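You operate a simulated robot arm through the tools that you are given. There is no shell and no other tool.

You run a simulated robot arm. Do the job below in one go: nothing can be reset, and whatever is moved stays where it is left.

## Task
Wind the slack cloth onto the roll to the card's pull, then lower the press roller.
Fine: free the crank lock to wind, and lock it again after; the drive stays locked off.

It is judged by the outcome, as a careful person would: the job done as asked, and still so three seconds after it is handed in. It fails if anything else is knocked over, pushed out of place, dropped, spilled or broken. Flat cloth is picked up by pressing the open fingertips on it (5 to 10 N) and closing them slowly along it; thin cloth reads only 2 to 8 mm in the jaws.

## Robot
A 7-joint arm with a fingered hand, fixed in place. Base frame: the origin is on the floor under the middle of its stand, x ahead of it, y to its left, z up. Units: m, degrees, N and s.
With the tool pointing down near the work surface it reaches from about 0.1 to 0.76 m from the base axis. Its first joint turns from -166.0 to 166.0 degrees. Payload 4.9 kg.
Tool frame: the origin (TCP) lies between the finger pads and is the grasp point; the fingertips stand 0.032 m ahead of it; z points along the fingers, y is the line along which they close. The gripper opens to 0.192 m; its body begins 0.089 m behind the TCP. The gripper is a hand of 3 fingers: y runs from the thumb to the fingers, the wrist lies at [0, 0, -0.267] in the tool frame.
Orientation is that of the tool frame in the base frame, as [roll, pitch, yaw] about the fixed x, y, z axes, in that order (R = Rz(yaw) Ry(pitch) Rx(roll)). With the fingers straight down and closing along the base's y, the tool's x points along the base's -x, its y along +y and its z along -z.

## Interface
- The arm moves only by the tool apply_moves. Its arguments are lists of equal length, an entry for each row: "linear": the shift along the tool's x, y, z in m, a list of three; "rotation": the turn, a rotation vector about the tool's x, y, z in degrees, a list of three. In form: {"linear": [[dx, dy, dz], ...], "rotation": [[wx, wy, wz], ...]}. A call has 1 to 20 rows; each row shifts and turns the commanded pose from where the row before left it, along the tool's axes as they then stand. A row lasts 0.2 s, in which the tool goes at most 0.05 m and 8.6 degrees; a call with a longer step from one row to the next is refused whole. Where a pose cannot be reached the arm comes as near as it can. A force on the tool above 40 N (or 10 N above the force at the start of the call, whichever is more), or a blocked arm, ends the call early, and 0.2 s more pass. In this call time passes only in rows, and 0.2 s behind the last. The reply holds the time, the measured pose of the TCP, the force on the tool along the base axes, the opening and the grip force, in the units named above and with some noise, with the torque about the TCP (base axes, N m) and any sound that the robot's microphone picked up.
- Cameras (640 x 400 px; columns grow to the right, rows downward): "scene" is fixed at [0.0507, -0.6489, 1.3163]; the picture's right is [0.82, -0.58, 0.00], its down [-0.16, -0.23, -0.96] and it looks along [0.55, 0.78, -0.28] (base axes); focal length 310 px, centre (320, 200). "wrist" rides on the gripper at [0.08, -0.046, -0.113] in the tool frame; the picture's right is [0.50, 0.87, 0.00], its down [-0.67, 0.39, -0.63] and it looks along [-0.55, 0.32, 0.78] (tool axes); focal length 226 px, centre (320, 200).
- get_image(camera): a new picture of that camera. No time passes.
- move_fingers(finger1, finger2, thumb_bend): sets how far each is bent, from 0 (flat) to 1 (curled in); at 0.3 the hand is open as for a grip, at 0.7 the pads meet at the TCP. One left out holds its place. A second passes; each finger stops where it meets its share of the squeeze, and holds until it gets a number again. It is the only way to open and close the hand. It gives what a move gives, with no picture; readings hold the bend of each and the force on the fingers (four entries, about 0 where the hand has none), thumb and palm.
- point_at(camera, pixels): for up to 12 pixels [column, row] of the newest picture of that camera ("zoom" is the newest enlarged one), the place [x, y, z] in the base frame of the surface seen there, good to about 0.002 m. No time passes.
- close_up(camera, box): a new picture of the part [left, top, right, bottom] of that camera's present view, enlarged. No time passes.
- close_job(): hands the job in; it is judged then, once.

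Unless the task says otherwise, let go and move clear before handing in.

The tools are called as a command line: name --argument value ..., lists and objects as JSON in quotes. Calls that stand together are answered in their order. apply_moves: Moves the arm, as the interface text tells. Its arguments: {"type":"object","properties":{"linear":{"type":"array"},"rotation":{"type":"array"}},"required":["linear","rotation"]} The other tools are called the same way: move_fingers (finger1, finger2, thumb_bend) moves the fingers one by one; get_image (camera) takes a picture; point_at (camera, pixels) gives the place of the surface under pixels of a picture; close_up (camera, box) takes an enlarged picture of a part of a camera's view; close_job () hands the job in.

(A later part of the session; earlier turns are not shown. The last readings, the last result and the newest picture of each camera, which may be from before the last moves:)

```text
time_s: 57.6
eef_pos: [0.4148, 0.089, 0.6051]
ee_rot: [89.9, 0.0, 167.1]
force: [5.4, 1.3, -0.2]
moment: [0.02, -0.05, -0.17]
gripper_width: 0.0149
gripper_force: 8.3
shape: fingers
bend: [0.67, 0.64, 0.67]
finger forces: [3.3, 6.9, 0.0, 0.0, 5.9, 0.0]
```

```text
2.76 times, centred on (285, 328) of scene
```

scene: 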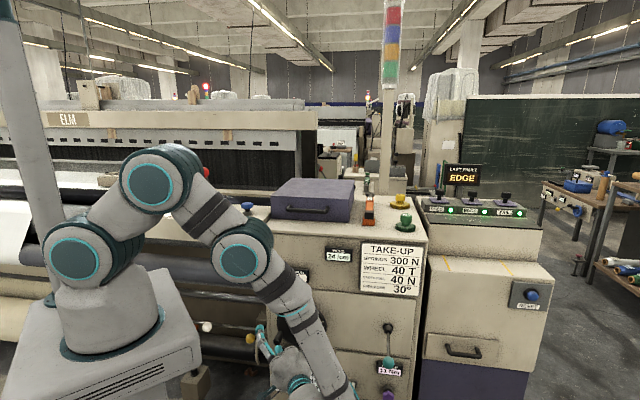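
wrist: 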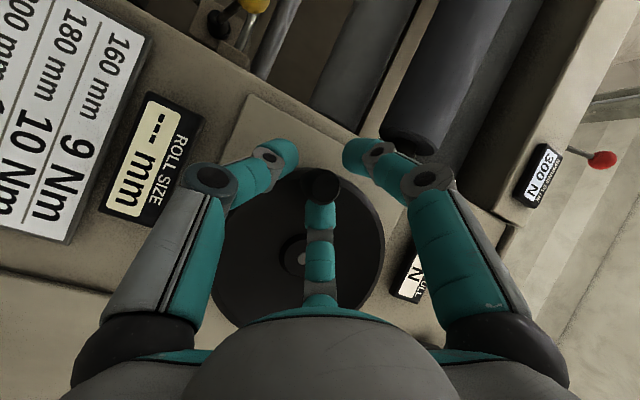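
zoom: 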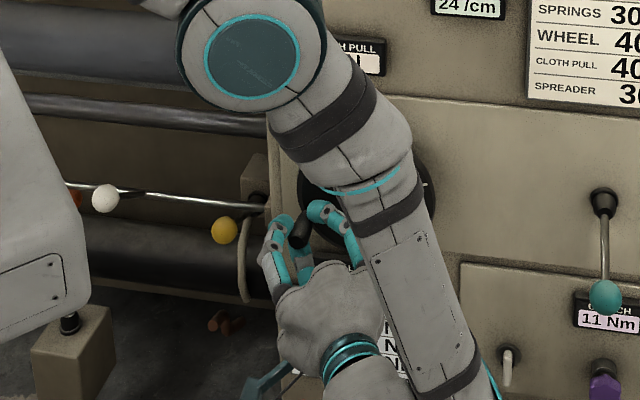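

The handle is gripped at about 8 N at roughly 66°. I'll continue clockwise to 120° and check that the hand stays on it.

apply_moves --linear '[[0.00165, 0.00482, 0.00104], [0.00285, 0.01254, 0.00178], [0.00096, 0.01294, 0.0006], [-0.00096, 0.01294, -0.0006], [-0.00285, 0.01254, -0.00178], [-0.00465, 0.01177, -0.00291]]' --rotation '[[0, 0, 0], [0, 0, 0], [0, 0, 0], [0, 0, 0], [0, 0, 0], [0, 0, 0]]'

get_image --camera "wrist"

close_up --camera "scene" --box '[220, 235, 350, 380]'

```text
time_s: 59.0
eef_pos: [0.4157, 0.0852, 0.673]
ee_rot: [89.9, 0.0, 167.0]
force: [7.9, 2.5, -3.8]
moment: [-0.06, -0.01, -0.24]
gripper_width: 0.0145
gripper_force: 8.0
shape: fingers
bend: [0.68, 0.64, 0.67]
finger forces: [2.8, 6.4, 0.1, 0.1, 6.7, 0.0]
```

```text
taken
```

wrist: 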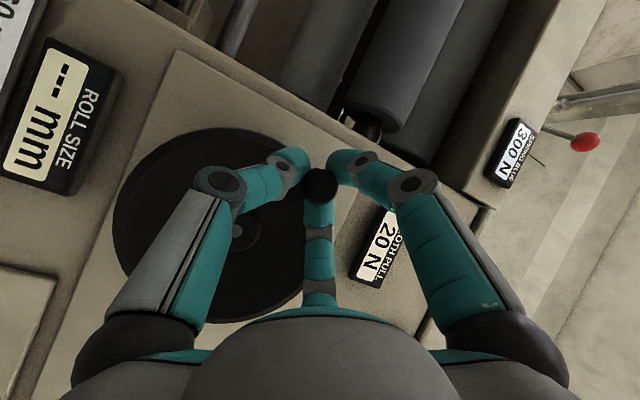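

```text
2.76 times, centred on (285, 308) of scene
```

zoom: 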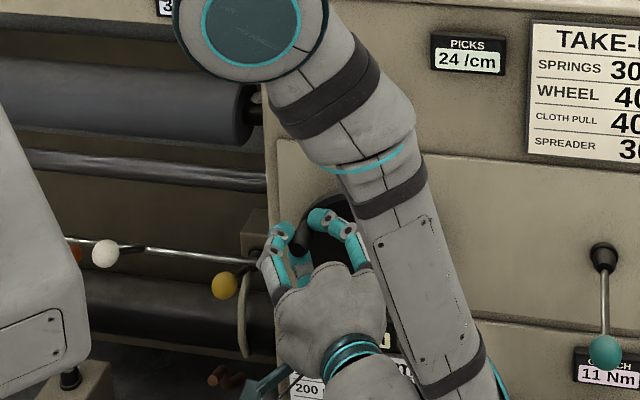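

The wrist view shows CLOTH PULL at 20 N (372,260), so clockwise is right and the slack is nearly gone. I'll zoom to confirm before taking small steps.

close_up --camera "wrist" --box '[320, 190, 440, 300]'

```text
3.64 times, centred on (380, 245) of wrist
```

zoom: 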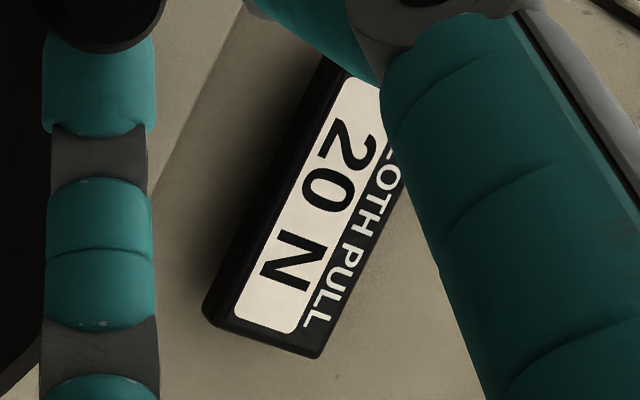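

It's confirmed at 20 N. I'll take one 5° step and read again.

apply_moves --linear '[[-0.00296, 0.00548, -0.00185]]' --rotation '[[0, 0, 0]]'

close_up --camera "wrist" --box '[300, 170, 440, 300]'

```text
time_s: 59.4
eef_pos: [0.4175, 0.0845, 0.6774]
ee_rot: [89.9, -0.2, 167.0]
force: [7.1, 2.0, -4.2]
moment: [-0.06, 0.01, -0.18]
gripper_width: 0.015
gripper_force: 8.0
shape: fingers
bend: [0.68, 0.64, 0.66]
finger forces: [3.1, 5.8, 0.1, 0.0, 7.4, 0.0]
```

```text
3.08 times, centred on (370, 235) of wrist
```

zoom: 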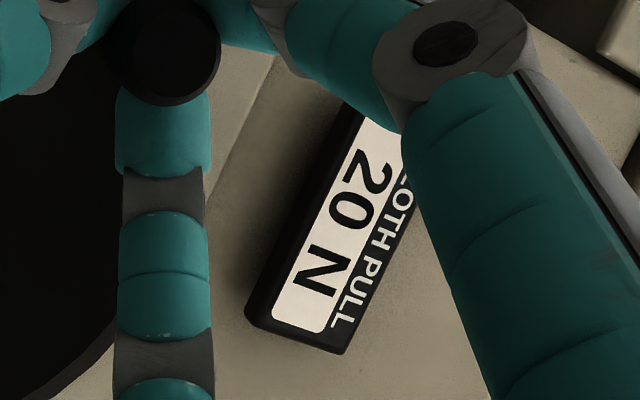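

It still reads 20 N after 5°. I'll go another 5°.

apply_moves --linear '[[-0.00335, 0.00516, -0.0021]]' --rotation '[[0, 0, 0]]'

close_up --camera "wrist" --box '[300, 170, 440, 300]'

```text
time_s: 59.8
eef_pos: [0.4207, 0.0808, 0.684]
ee_rot: [89.9, 0.0, 167.0]
force: [5.2, 1.1, -4.6]
moment: [-0.08, 0.04, -0.19]
gripper_width: 0.0146
gripper_force: 8.7
shape: fingers
bend: [0.68, 0.64, 0.66]
finger forces: [3.2, 6.3, 0.1, 0.0, 7.9, 0.0]
```

```text
3.08 times, centred on (370, 235) of wrist
```

zoom: 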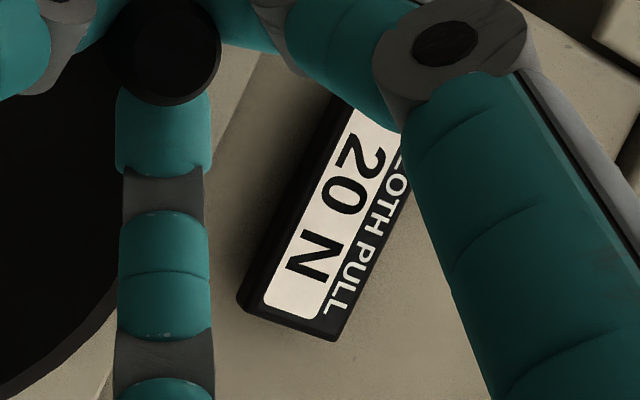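

It's still 20 N, so the display seems to step coarsely. I'll continue in 5° steps and read after each.

apply_moves --linear '[[-0.00372, 0.00479, -0.00233]]' --rotation '[[0, 0, 0]]'

close_up --camera "wrist" --box '[300, 170, 440, 300]'

```text
time_s: 60.2
eef_pos: [0.4234, 0.0771, 0.6878]
ee_rot: [89.9, 0.0, 167.1]
force: [1.8, -0.6, -4.6]
moment: [-0.11, 0.06, -0.17]
gripper_width: 0.0147
gripper_force: 9.6
shape: fingers
bend: [0.68, 0.64, 0.66]
finger forces: [3.3, 6.2, 0.0, 0.0, 8.7, 0.0]
```

```text
3.08 times, centred on (370, 235) of wrist
```

zoom: 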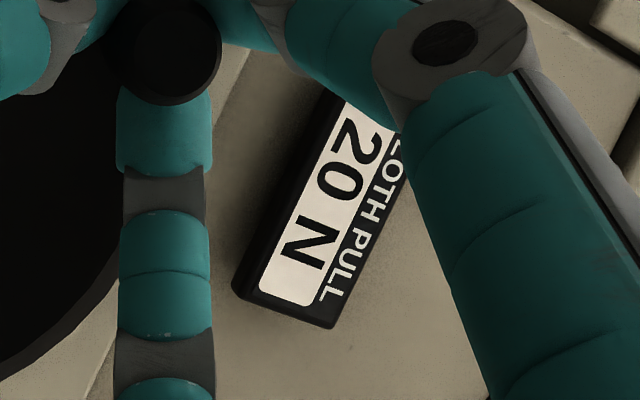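

apply_moves --linear '[[-0.00406, 0.00439, -0.00254]]' --rotation '[[0, 0, 0]]'

close_up --camera "wrist" --box '[300, 170, 440, 300]'

```text
time_s: 60.6
eef_pos: [0.4282, 0.0751, 0.6923]
ee_rot: [89.9, 0.0, 167.1]
force: [0.3, -2.2, -5.1]
moment: [-0.13, 0.05, -0.1]
gripper_width: 0.0145
gripper_force: 9.2
shape: fingers
bend: [0.68, 0.64, 0.66]
finger forces: [3.4, 6.3, 0.0, 0.0, 9.0, 0.0]
```

```text
3.08 times, centred on (370, 235) of wrist
```

zoom: 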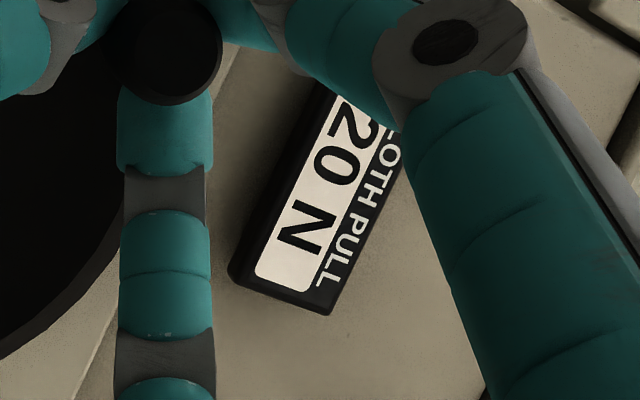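

apply_moves --linear '[[-0.00437, 0.00396, -0.00274]]' --rotation '[[0, 0, 0]]'

get_image --camera "wrist"

close_up --camera "scene" --box '[220, 235, 350, 380]'

```text
time_s: 61.0
eef_pos: [0.432, 0.0714, 0.6977]
ee_rot: [89.9, 0.0, 167.0]
force: [1.0, 0.6, -4.6]
moment: [-0.15, 0.04, -0.11]
gripper_width: 0.015
gripper_force: 9.1
shape: fingers
bend: [0.68, 0.64, 0.66]
finger forces: [3.5, 6.1, 0.1, 0.0, 8.8, 0.0]
```

```text
taken
```

wrist: 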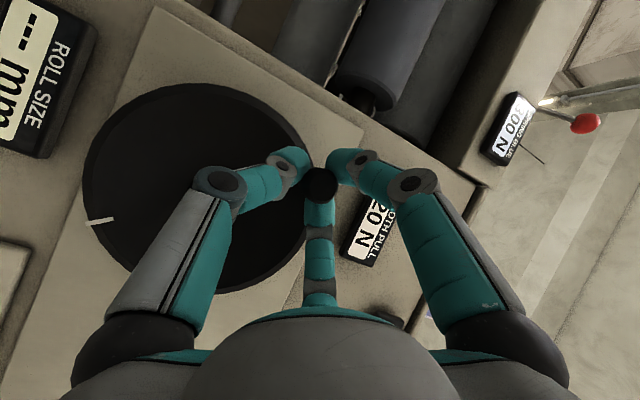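

```text
2.76 times, centred on (285, 308) of scene
```

zoom: 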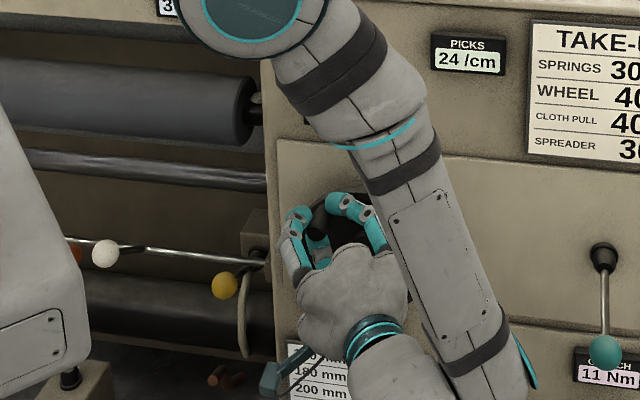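

Still 20 N at 145°. I'll continue two more 5° steps.

apply_moves --linear '[[-0.00464, 0.00349, -0.00291]]' --rotation '[[0, 0, 0]]'

close_up --camera "wrist" --box '[300, 170, 440, 300]'

```text
time_s: 61.4
eef_pos: [0.4363, 0.0659, 0.7]
ee_rot: [89.9, 0.0, 167.0]
force: [2.7, 2.8, -3.5]
moment: [-0.07, 0.05, -0.09]
gripper_width: 0.0152
gripper_force: 9.1
shape: fingers
bend: [0.68, 0.64, 0.67]
finger forces: [3.8, 5.7, 0.1, 0.1, 7.6, 0.0]
```

```text
3.08 times, centred on (370, 235) of wrist
```

zoom: 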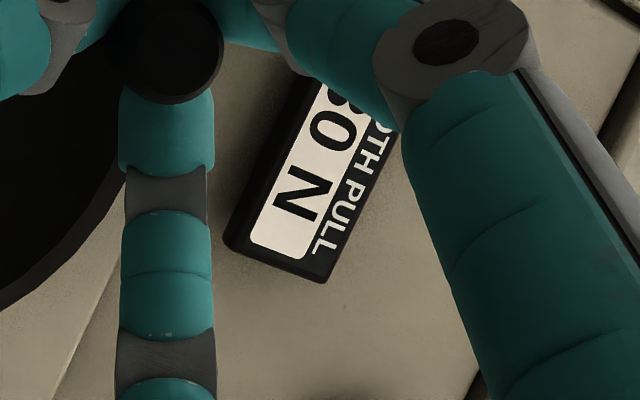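

The display now reads 30 N, changing at about 148°, roughly 30° per 10 N. I'll go another 10° and check again.

apply_moves --linear '[[-0.00488, 0.003, -0.00306], [-0.00509, 0.00249, -0.00319]]' --rotation '[[0, 0, 0], [0, 0, 0]]'

close_up --camera "wrist" --box '[300, 150, 440, 280]'

```text
time_s: 62.0
eef_pos: [0.4441, 0.0577, 0.7056]
ee_rot: [89.9, 0.0, 166.9]
force: [4.2, 6.6, -0.6]
moment: [0.0, 0.02, -0.07]
gripper_width: 0.0149
gripper_force: 8.0
shape: fingers
bend: [0.67, 0.64, 0.67]
finger forces: [4.0, 5.8, 0.1, 0.0, 6.6, 0.1]
```

```text
3.08 times, centred on (370, 215) of wrist
```

zoom: 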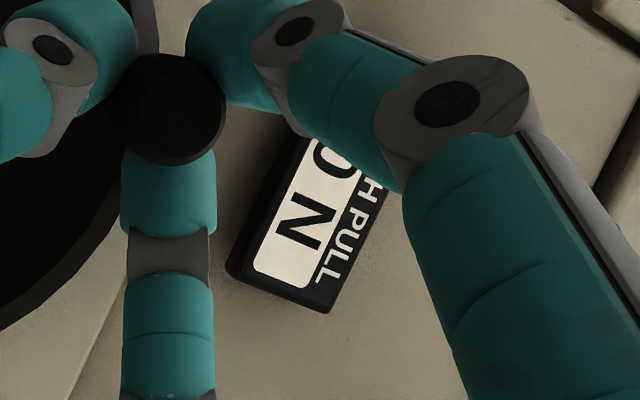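

The finger now hides the digits. I'll loosen the fingers while still caging the handle to see whether the crank holds by itself.

move_fingers --finger1 0.6 --finger2 0.6 --thumb_bend 0.6

get_image --camera "wrist"

close_up --camera "wrist" --box '[300, 150, 440, 280]'

```text
time_s: 63.0
eef_pos: [0.444, 0.0581, 0.7043]
ee_rot: [90.0, 0.0, 167.0]
force: [-0.7, -3.4, 0.1]
moment: [0.04, -0.02, -0.06]
gripper_width: 0.0412
gripper_force: 1.7
shape: fingers
bend: [0.6, 0.61, 0.6]
finger forces: [0.0, 3.2, 0.1, 0.0, 0.0, 0.1]
```

```text
taken
```

wrist: 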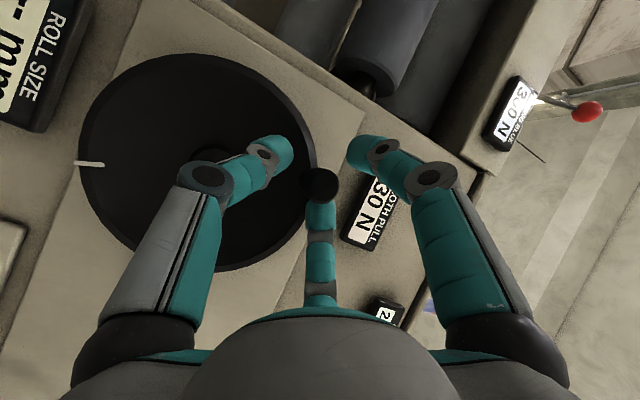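

```text
3.08 times, centred on (370, 215) of wrist
```

zoom: 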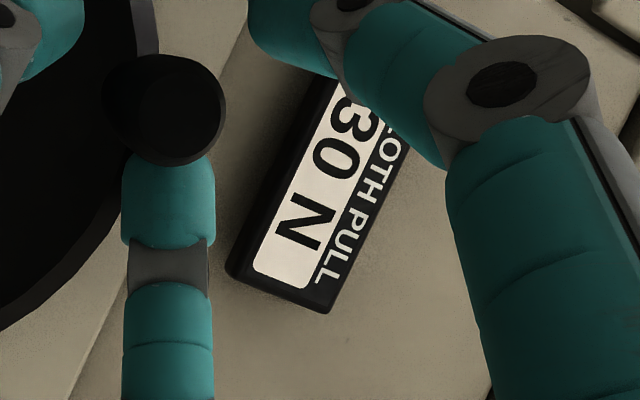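

The crank holds by itself and the display clearly reads 30 N. With the fingers slightly open I can read it while cranking, so I'll set a loose cage and step on.

move_fingers --finger1 0.63 --finger2 0.62 --thumb_bend 0.64

apply_moves --linear '[[-0.00525, 0.00196, -0.00379], [-0.00537, 0.00141, -0.00387]]' --rotation '[[0, 0, 0], [0, 0, 0]]'

get_image --camera "wrist"

close_up --camera "wrist" --box '[300, 150, 440, 280]'

```text
time_s: 64.0
eef_pos: [0.4439, 0.0569, 0.7051]
ee_rot: [89.9, 0.0, 167.0]
force: [0.7, -0.1, -0.2]
moment: [-0.01, 0.01, 0.0]
gripper_width: 0.0282
gripper_force: 0.0
shape: fingers
bend: [0.63, 0.62, 0.64]
finger forces: [0.0, 0.0, 0.1, 0.1, 0.0, 0.0]
```

```text
time_s: 64.6
eef_pos: [0.4524, 0.0467, 0.7082]
ee_rot: [89.9, 0.0, 166.9]
force: [0.2, -0.3, 0.7]
moment: [0.01, 0.0, -0.01]
gripper_width: 0.0282
gripper_force: 0.1
shape: fingers
bend: [0.63, 0.62, 0.64]
finger forces: [0.2, 0.1, 0.0, 0.0, 0.0, 0.1]
```

```text
taken
```

wrist: 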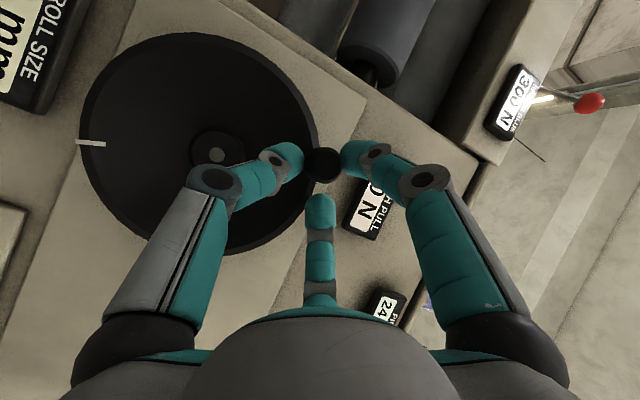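

```text
3.08 times, centred on (370, 215) of wrist
```

zoom: 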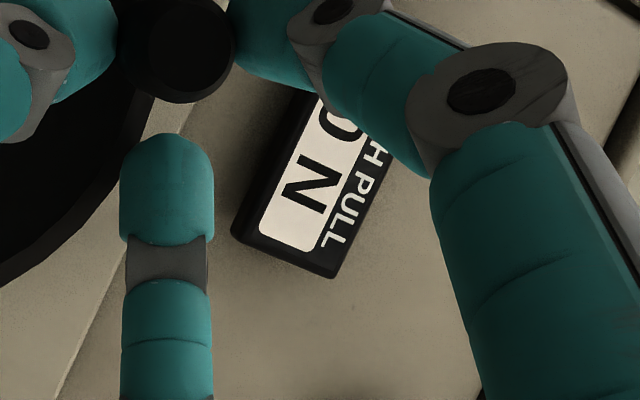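

The handle lagged inside the loose cage, so the wheel has only just started to be pushed. I'll continue 10° more and then open to read.

apply_moves --linear '[[-0.00546, 0.00085, -0.00342], [-0.0055, 0.00028, -0.00345]]' --rotation '[[0, 0, 0], [0, 0, 0]]'

get_image --camera "wrist"

get_image --camera "scene"

```text
time_s: 65.2
eef_pos: [0.4609, 0.0387, 0.7096]
ee_rot: [89.8, 0.1, 167.0]
force: [0.9, -0.3, 0.4]
moment: [0.01, 0.02, 0.0]
gripper_width: 0.0291
gripper_force: 1.0
shape: fingers
bend: [0.63, 0.62, 0.64]
finger forces: [0.9, 0.0, 0.0, 0.1, 0.0, 0.0]
```

```text
taken
```

wrist: 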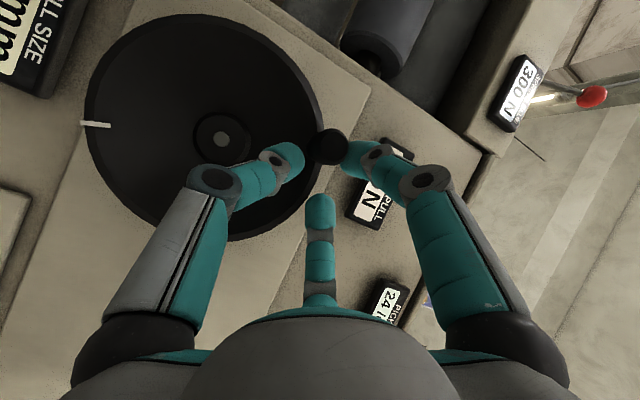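

```text
taken
```

scene: 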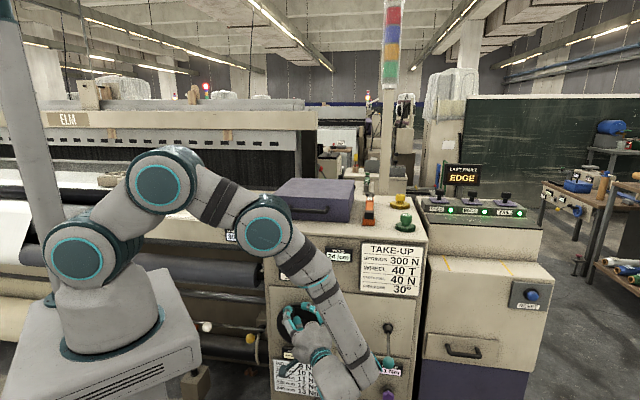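

The handle is slipping past the loose fingers, now at (325,147). I'll go back to where it sits, re-centre and grip it properly.

point_at --camera "wrist" --pixels '[[327, 150], [97, 124], [222, 140], [320, 140], [333, 150], [325, 158]]'

close_up --camera "wrist" --box '[70, 90, 420, 250]'

```text
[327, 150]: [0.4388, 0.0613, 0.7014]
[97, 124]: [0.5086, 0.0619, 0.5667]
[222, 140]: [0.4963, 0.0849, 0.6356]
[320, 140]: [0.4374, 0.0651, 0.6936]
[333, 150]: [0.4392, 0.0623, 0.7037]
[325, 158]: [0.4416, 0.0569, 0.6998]
```

```text
1.83 times, centred on (245, 170) of wrist
```

zoom: 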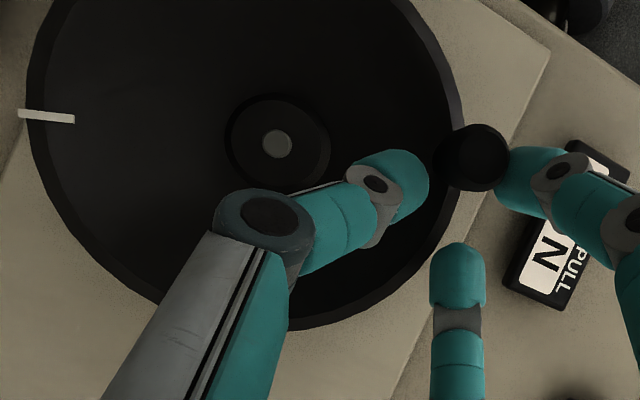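

The wheel is at about 160° with the handle end at roughly (0.439,0.0625,0.7015). I'll open slightly, move back over it, and grip firmly.

move_fingers --finger1 0.58 --finger2 0.58 --thumb_bend 0.58

apply_moves --linear '[[0.0064, -0.0017, 0.0033], [0.0064, -0.0017, 0.0033], [0.0063, -0.0016, 0.0032]]' --rotation '[[0, 0, 0], [0, 0, 0], [0, 0, 0]]'

get_image --camera "wrist"

```text
time_s: 66.2
eef_pos: [0.4599, 0.0383, 0.7109]
ee_rot: [90.0, 0.1, 167.0]
force: [1.2, -0.4, -0.3]
moment: [0.0, -0.01, -0.02]
gripper_width: 0.0541
gripper_force: 0.1
shape: fingers
bend: [0.57, 0.57, 0.57]
finger forces: [0.0, 0.0, 0.0, 0.0, 0.1, 0.0]
```

```text
time_s: 67.0
eef_pos: [0.4463, 0.0539, 0.7057]
ee_rot: [89.9, 0.0, 167.0]
force: [-0.1, 0.3, -0.8]
moment: [-0.04, 0.02, 0.01]
gripper_width: 0.0542
gripper_force: 0.1
shape: fingers
bend: [0.57, 0.57, 0.57]
finger forces: [0.0, 0.0, 0.0, 0.0, 0.0, 0.0]
```

```text
taken
```

wrist: 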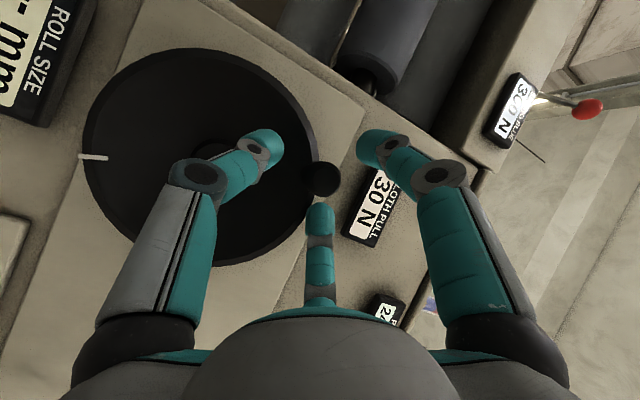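

The handle is centred again at (321,180) and the display reads 30 N. I'll grip firmly.

move_fingers --finger1 0.74 --finger2 0.74 --thumb_bend 0.74

get_image --camera "wrist"

```text
time_s: 68.0
eef_pos: [0.4464, 0.0541, 0.7051]
ee_rot: [89.8, 0.0, 167.0]
force: [4.8, 4.0, -5.1]
moment: [-0.12, -0.01, -0.15]
gripper_width: 0.0179
gripper_force: 14.1
shape: fingers
bend: [0.66, 0.65, 0.67]
finger forces: [7.4, 8.2, 0.0, 0.1, 14.0, 0.0]
```

```text
taken
```

wrist: 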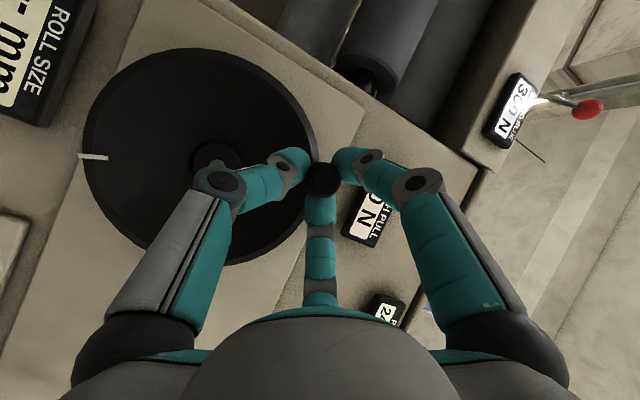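

It's gripped at 14 N. I'll crank from about 160° to 180°.

apply_moves --linear '[[-0.00525, 0.00196, -0.00329], [-0.00537, 0.00141, -0.00337], [-0.00546, 0.00085, -0.00342], [-0.0055, 0.00028, -0.00345]]' --rotation '[[0, 0, 0], [0, 0, 0], [0, 0, 0], [0, 0, 0]]'

get_image --camera "wrist"

close_up --camera "scene" --box '[220, 235, 350, 380]'

```text
time_s: 69.0
eef_pos: [0.4634, 0.0344, 0.7097]
ee_rot: [89.8, 0.0, 166.9]
force: [5.1, 7.8, -4.4]
moment: [-0.1, -0.02, -0.15]
gripper_width: 0.0181
gripper_force: 14.4
shape: fingers
bend: [0.66, 0.65, 0.67]
finger forces: [7.8, 7.7, 0.1, 0.1, 13.5, 0.0]
```

```text
taken
```

wrist: 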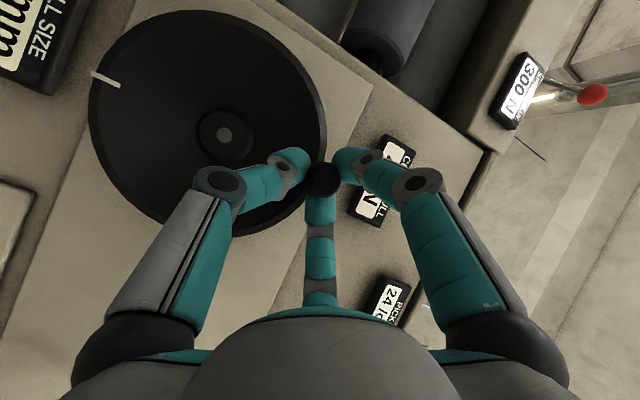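

```text
2.76 times, centred on (285, 308) of scene
```

zoom: 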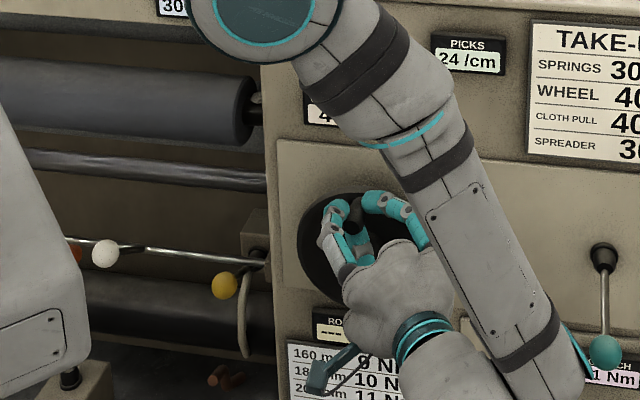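

The wheel followed this time, and the scene now shows the display's first digit past the arm. I'll zoom in on both views.

close_up --camera "scene" --box '[270, 255, 330, 295]'

close_up --camera "wrist" --box '[330, 120, 430, 240]'

point_at --camera "wrist" --pixels '[[105, 79], [224, 135], [322, 190]]'

```text
10.00 times, centred on (300, 275) of scene
```

zoom: 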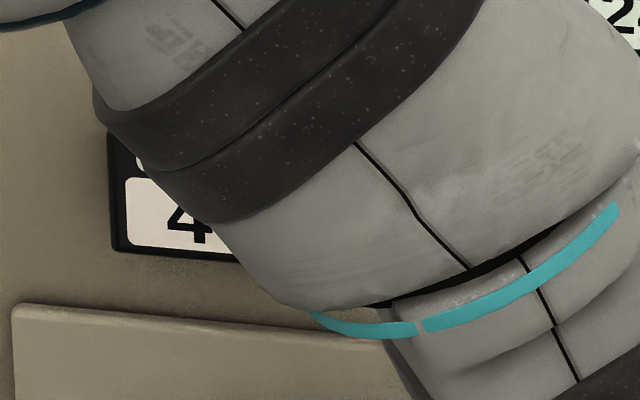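

```text
3.33 times, centred on (380, 180) of wrist
```

zoom: 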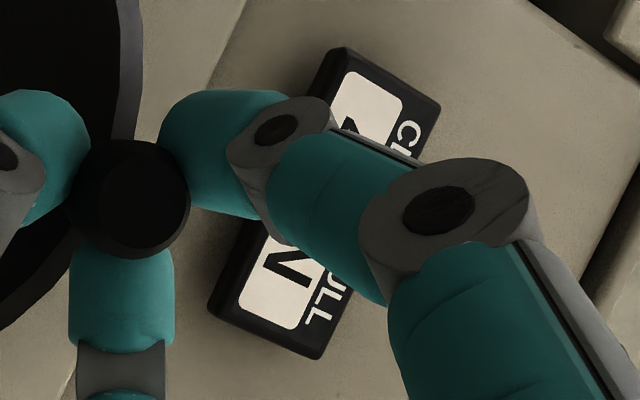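

```text
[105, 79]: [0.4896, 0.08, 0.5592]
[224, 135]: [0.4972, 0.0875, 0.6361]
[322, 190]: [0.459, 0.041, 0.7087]
```

The display's first digit is 4, so it reads 40 N with the wheel at 180°. That's just inside the 40 band, so I'll go about 10° further to sit nearer its middle and read again.

apply_moves --linear '[[-0.0055, -0.00028, -0.00345], [-0.00546, -0.00085, -0.00342]]' --rotation '[[0, 0, 0], [0, 0, 0]]'

get_image --camera "wrist"

close_up --camera "scene" --box '[270, 255, 330, 295]'

```text
time_s: 69.6
eef_pos: [0.4736, 0.0256, 0.7093]
ee_rot: [90.0, 0.0, 167.0]
force: [6.2, 11.1, -2.5]
moment: [-0.02, -0.04, -0.2]
gripper_width: 0.018
gripper_force: 14.4
shape: fingers
bend: [0.66, 0.65, 0.67]
finger forces: [8.1, 8.1, 0.1, 0.0, 11.5, 0.1]
```

```text
taken
```

wrist: 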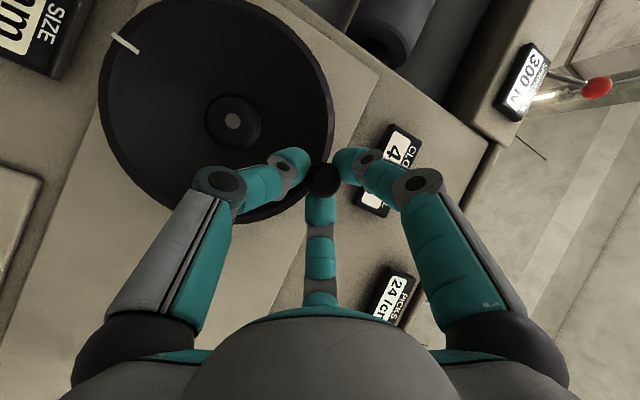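

```text
10.00 times, centred on (300, 275) of scene
```

zoom: 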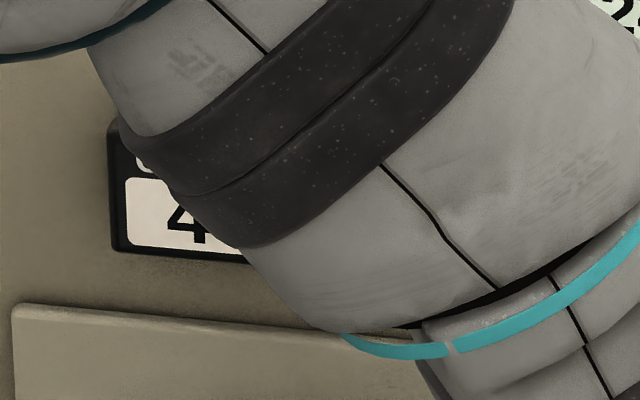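

It still shows 4x at about 190°. I'll release the grip and read the full display.

move_fingers --finger1 0.58 --finger2 0.58 --thumb_bend 0.58

get_image --camera "wrist"

close_up --camera "wrist" --box '[330, 100, 450, 230]'

```text
time_s: 70.6
eef_pos: [0.4724, 0.0254, 0.7085]
ee_rot: [89.9, -0.1, 166.9]
force: [0.4, 0.6, 0.3]
moment: [0.02, -0.03, 0.0]
gripper_width: 0.0539
gripper_force: 0.0
shape: fingers
bend: [0.57, 0.57, 0.57]
finger forces: [0.0, 0.0, 0.0, 0.0, 0.0, 0.0]
```

```text
taken
```

wrist: 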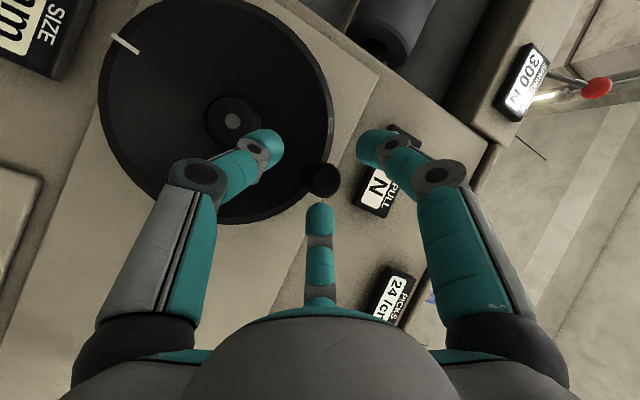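

```text
3.08 times, centred on (390, 165) of wrist
```

zoom: 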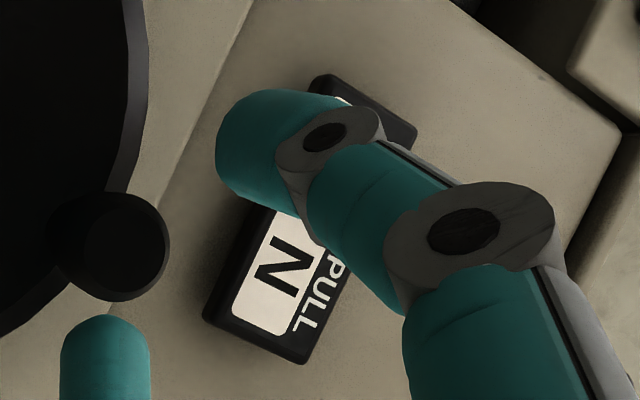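

The wheel held when released. I'll retract straight out along the handle so it isn't nudged, then read the display.

apply_moves --linear '[[0.0053, 0, -0.0085], [0.0053, 0, -0.0085], [0.008, 0, -0.0127], [0.008, 0, -0.0127], [0.008, 0, -0.0127]]' --rotation '[[0, 0, 0], [0, 0, 0], [0, 0, 0], [0, 0, 0], [0, 0, 0]]'

get_image --camera "wrist"

get_image --camera "scene"

```text
time_s: 71.8
eef_pos: [0.4269, -0.02, 0.7076]
ee_rot: [90.0, 0.0, 167.0]
force: [0.8, 0.9, 0.4]
moment: [0.01, 0.01, -0.01]
gripper_width: 0.0541
gripper_force: 0.0
shape: fingers
bend: [0.57, 0.57, 0.57]
finger forces: [0.0, 0.1, 0.0, 0.1, 0.0, 0.0]
```

```text
taken
```

wrist: 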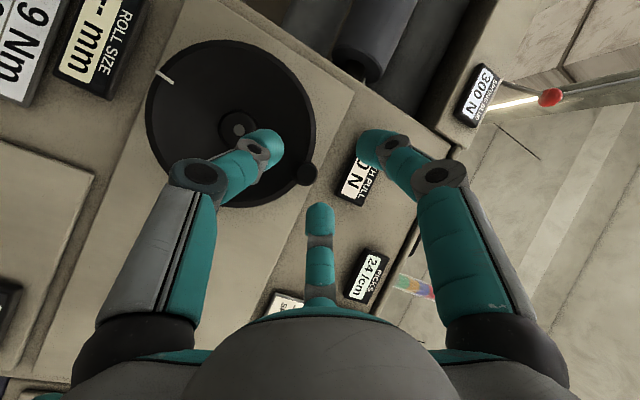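

```text
taken
```

scene: 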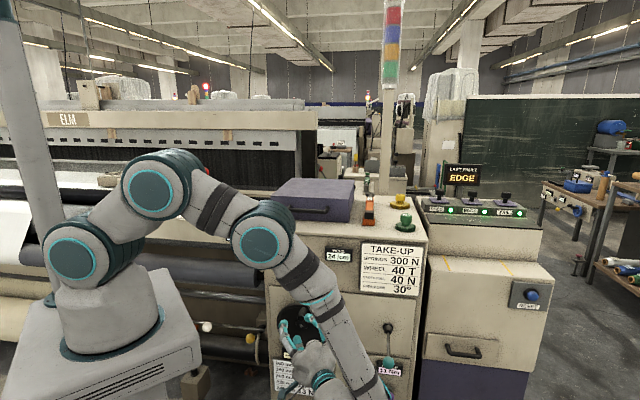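

The handle is clear and the wheel hasn't moved. Next I'll go right to the teal lever, straightening the hand on the way; the display should come into view as I move.

apply_moves --linear '[[-0.0284, 0, -0.02286], [-0.0284, 0, -0.02286], [-0.0284, 0, -0.02286], [-0.0284, 0, -0.02286], [-0.0284, 0, -0.02286], [-0.0284, 0, -0.02286], [-0.0284, 0, -0.02286], [0, 0, 0], [0, 0, 0], [0, 0, 0], [0, 0, 0], [0, -0.0284, 0], [0, -0.0284, 0], [0, -0.0284, 0], [0, -0.0284, 0]]' --rotation '[[0, 0, 0], [0, 0, 0], [0, 0, 0], [0, 0, 0], [0, 0, 0], [0, 0, 0], [0, 0, 0], [0, -8, 0], [0, -8, 0], [0, -8, 0], [0, -8, 0], [0, 0, 0], [0, 0, 0], [0, 0, 0], [0, 0, 0]]'

move_fingers --finger1 0.5 --finger2 0.5 --thumb_bend 0.5

get_image --camera "wrist"

close_up --camera "scene" --box '[260, 255, 420, 365]'

```text
time_s: 75.0
eef_pos: [0.5836, -0.2164, 0.5949]
ee_rot: [90.0, 0.0, 135.0]
force: [0.5, -0.5, 0.3]
moment: [-0.02, 0.05, 0.04]
gripper_width: 0.0544
gripper_force: 0.2
shape: fingers
bend: [0.57, 0.57, 0.57]
finger forces: [0.1, 0.1, 0.1, 0.0, 0.1, 0.0]
out of reach, approached as far as the arm can: row 7
```

```text
time_s: 76.0
eef_pos: [0.5822, -0.2162, 0.5952]
ee_rot: [89.9, 0.0, 135.0]
force: [0.0, 0.5, 0.5]
moment: [-0.02, -0.05, -0.04]
gripper_width: 0.0836
gripper_force: 0.1
shape: fingers
bend: [0.5, 0.5, 0.5]
finger forces: [0.1, 0.1, 0.0, 0.0, 0.0, 0.1]
```

```text
taken
```

wrist: 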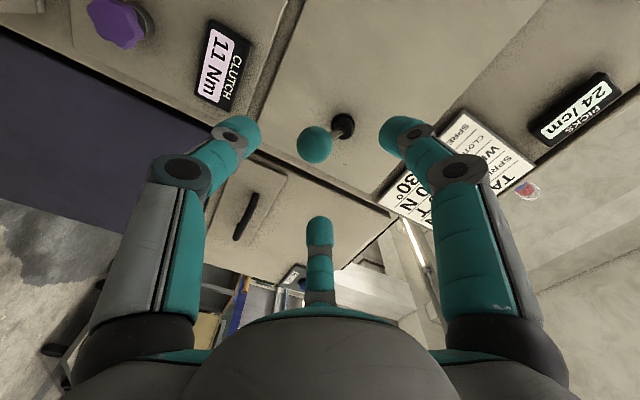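

```text
3.64 times, centred on (340, 310) of scene
```

zoom: 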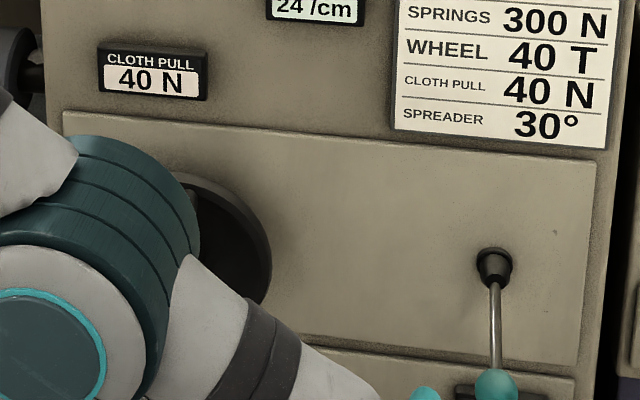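

CLOTH PULL reads 40 N and holds. I'll measure the teal ball and then move around it.

point_at --camera "wrist" --pixels '[[315, 145], [309, 145], [321, 145], [315, 138], [315, 152]]'

```text
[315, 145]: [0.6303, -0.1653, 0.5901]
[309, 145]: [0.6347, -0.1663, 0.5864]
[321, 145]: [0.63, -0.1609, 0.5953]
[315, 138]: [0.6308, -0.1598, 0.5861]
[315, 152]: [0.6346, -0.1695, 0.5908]
```

The ball's centre is at about r 0.569, f 0.344, z 0.593. I'll pitch the hand up about 20° to line up with the lowered lever, then approach the ball along that line.

apply_moves --linear '[[0, 0, 0], [0, 0, 0], [0, 0, 0], [-0.0022, -0.0154, -0.003], [-0.0022, -0.0154, -0.0029], [0, 0, 0.015], [0, 0, 0.015], [0, 0, 0.015], [0, 0, 0.015]]' --rotation '[[-6.667, 0, 0], [-6.667, 0, 0], [-6.667, 0, 0], [0, 0, 0], [0, 0, 0], [0, 0, 0], [0, 0, 0], [0, 0, 0], [0, 0, 0]]'

get_image --camera "wrist"

```text
time_s: 78.0
eef_pos: [0.6072, -0.1543, 0.6253]
ee_rot: [69.9, 0.0, 135.0]
force: [0.7, 0.3, 0.7]
moment: [0.02, 0.04, -0.01]
gripper_width: 0.0839
gripper_force: 0.0
shape: fingers
bend: [0.5, 0.5, 0.5]
finger forces: [0.1, 0.1, 0.1, 0.0, 0.0, 0.0]
out of reach, approached as far as the arm can: row 3, 4, 5
```

```text
taken
```

wrist: 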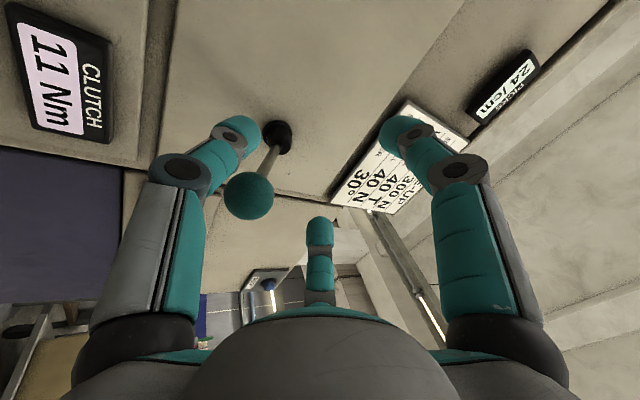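

The upward-pitched pose was partly out of reach, so the hand ended up left of the ball, now at (250,195). I'll back off and go level again.

apply_moves --linear '[[0, 0, -0.02], [0, 0, -0.02], [0, 0, -0.02], [0, 0, 0], [0, 0, 0], [0, 0, 0]]' --rotation '[[0, 0, 0], [0, 0, 0], [0, 0, 0], [6.667, 0, 0], [6.667, 0, 0], [6.667, 0, 0]]'

get_image --camera "wrist"

```text
time_s: 79.4
eef_pos: [0.5642, -0.1942, 0.6035]
ee_rot: [89.9, -0.1, 135.2]
force: [-0.3, 1.1, -0.3]
moment: [0.05, -0.03, -0.08]
gripper_width: 0.0841
gripper_force: 0.0
shape: fingers
bend: [0.5, 0.5, 0.5]
finger forces: [0.1, 0.0, 0.1, 0.1, 0.0, 0.1]
```

```text
taken
```

wrist: 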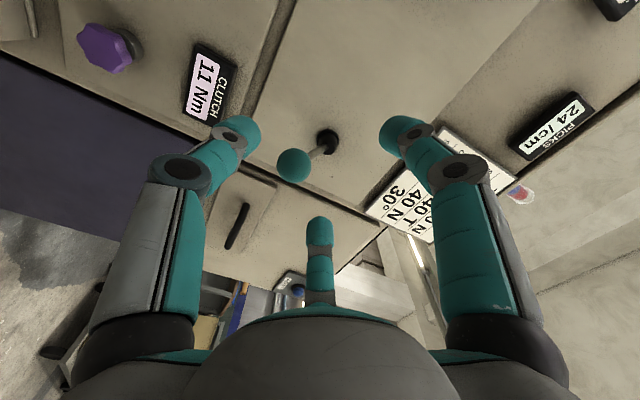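

I'm level again. I'll shift right and slightly down to line up with the ball, then go forward around it.

apply_moves --linear '[[-0.0164, -0.005, 0], [-0.0163, -0.0051, 0], [0, 0, 0.0164], [0, 0, 0.0164], [0, 0, 0.0164], [0, 0, 0.0164], [0, 0, 0.0164]]' --rotation '[[0, 0, 0], [0, 0, 0], [0, 0, 0], [0, 0, 0], [0, 0, 0], [0, 0, 0], [0, 0, 0]]'

get_image --camera "wrist"

```text
time_s: 81.0
eef_pos: [0.6488, -0.159, 0.5944]
ee_rot: [90.0, 0.0, 135.1]
force: [-0.6, 0.6, 0.5]
moment: [-0.03, 0.01, -0.02]
gripper_width: 0.084
gripper_force: 0.0
shape: fingers
bend: [0.5, 0.5, 0.5]
finger forces: [0.0, 0.0, 0.0, 0.0, 0.0, 0.0]
```

```text
taken
```

wrist: 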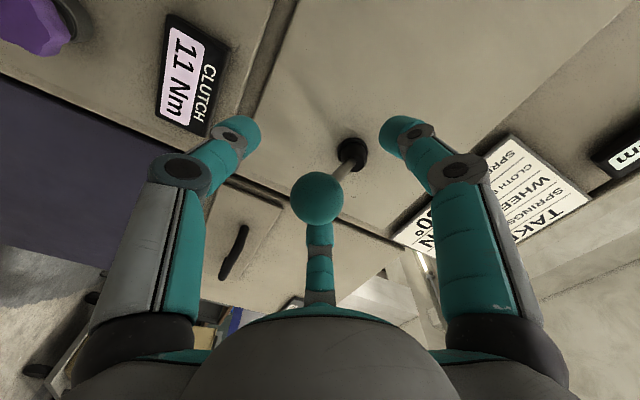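

The ball is centred at (316,197). I'll close on it.

move_fingers --finger1 0.68 --finger2 0.68 --thumb_bend 0.68

get_image --camera "wrist"

```text
time_s: 82.0
eef_pos: [0.6475, -0.1583, 0.5945]
ee_rot: [89.8, 0.0, 135.0]
force: [0.8, -0.3, -0.2]
moment: [0.05, 0.01, -0.01]
gripper_width: 0.0126
gripper_force: 2.0
shape: fingers
bend: [0.68, 0.67, 0.67]
finger forces: [0.2, 1.0, 0.0, 0.0, 1.9, 0.1]
```

```text
taken
```

wrist: 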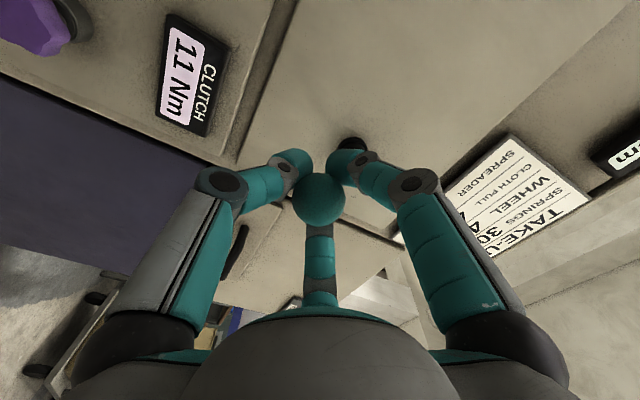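

The fingers hold the ball lightly with the thumb beneath it. I'll lift along the arc, pitching the hand slightly as the lever rises.

apply_moves --linear '[[0, 0.0084, -0.0034], [0, 0.0086, -0.0033], [0, 0.0086, -0.0028], [0, 0.0087, -0.0026], [0, 0.0089, -0.0023]]' --rotation '[[3, 0, 0], [3, 0, 0], [3, 0, 0], [3, 0, 0], [3, 0, 0]]'

get_image --camera "wrist"

```text
time_s: 83.2
eef_pos: [0.6418, -0.1657, 0.6386]
ee_rot: [105.0, -0.1, 135.0]
force: [0.3, 0.4, -0.7]
moment: [0.01, -0.01, -0.01]
gripper_width: 0.0116
gripper_force: 1.7
shape: fingers
bend: [0.67, 0.67, 0.68]
finger forces: [1.1, 1.1, 0.1, 0.0, 0.9, 0.1]
```

```text
taken
```

wrist: 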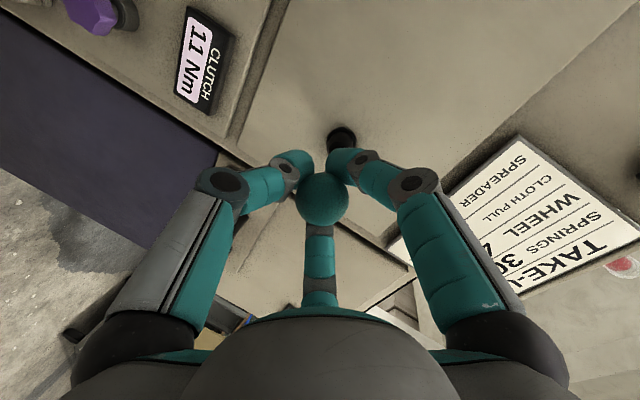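

The lever is following with very little force, at about level now. I'll continue up toward +20°.

apply_moves --linear '[[0, 0.0089, -0.002], [0, 0.009, -0.0015], [0, 0.0089, -0.0011], [0, 0.0091, -0.0005]]' --rotation '[[2, 0, 0], [2, 0, 0], [2, 0, 0], [2, 0, 0]]'

get_image --camera "wrist"

```text
time_s: 84.2
eef_pos: [0.6467, -0.1593, 0.674]
ee_rot: [113.0, -0.1, 135.0]
force: [1.8, 1.5, -1.7]
moment: [-0.01, 0.03, -0.03]
gripper_width: 0.0118
gripper_force: 1.5
shape: fingers
bend: [0.67, 0.67, 0.68]
finger forces: [0.8, 1.1, 0.0, 0.1, 1.2, 0.1]
```

```text
taken
```

wrist: 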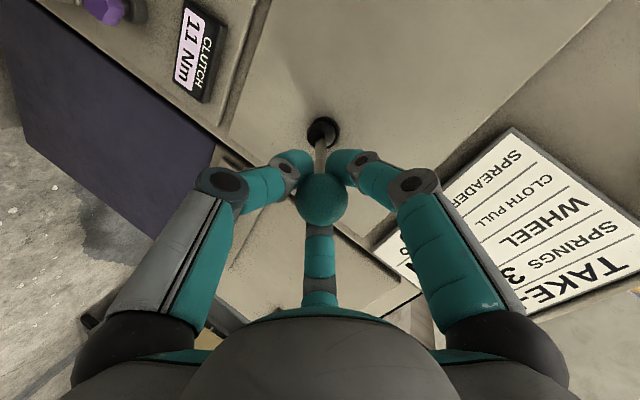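

The lever is at about +20°. I'll continue in small steps until I feel its stop.

apply_moves --linear '[[0, 0.0045, 0.0], [0, 0.0045, 0.0002]]' --rotation '[[1, 0, 0], [1, 0, 0]]'

get_image --camera "wrist"

```text
time_s: 84.8
eef_pos: [0.6486, -0.1571, 0.6811]
ee_rot: [115.1, 0.0, 135.0]
force: [-1.7, -2.7, -6.1]
moment: [-0.11, 0.03, -0.03]
gripper_width: 0.0147
gripper_force: 2.3
shape: fingers
bend: [0.68, 0.68, 0.66]
finger forces: [0.0, 0.2, 0.0, 0.0, 5.5, 0.0]
```

```text
taken
```

wrist: 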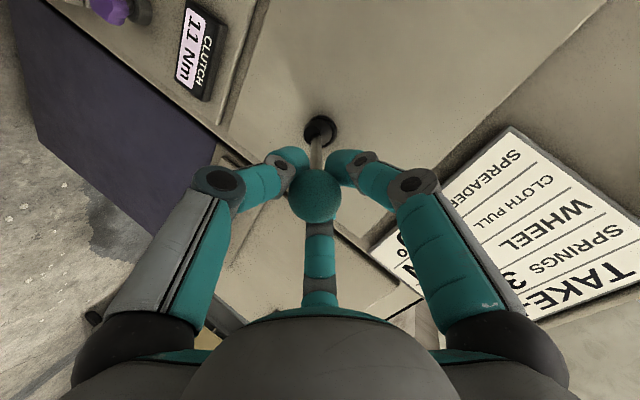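

The thumb force is up to 5.5 N, so the lever is at its upper stop. I'll nudge 3 mm more to confirm it's seated.

apply_moves --linear '[[0, 0.003, 0.0]]' --rotation '[[0, 0, 0]]'

point_at --camera "wrist" --pixels '[[313, 195]]'

close_up --camera "scene" --box '[260, 255, 420, 365]'

```text
time_s: 85.2
eef_pos: [0.6484, -0.1584, 0.6832]
ee_rot: [115.0, -0.2, 135.1]
force: [-4.7, -4.6, -8.6]
moment: [-0.11, 0.07, -0.05]
gripper_width: 0.0166
gripper_force: 4.1
shape: fingers
bend: [0.68, 0.68, 0.65]
finger forces: [0.0, 0.0, 0.0, 0.0, 8.0, 0.0]
```

```text
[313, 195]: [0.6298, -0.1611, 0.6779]
```

```text
3.64 times, centred on (340, 310) of scene
```

zoom: 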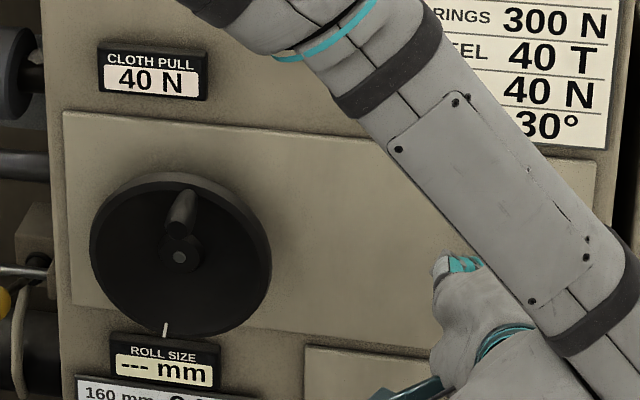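

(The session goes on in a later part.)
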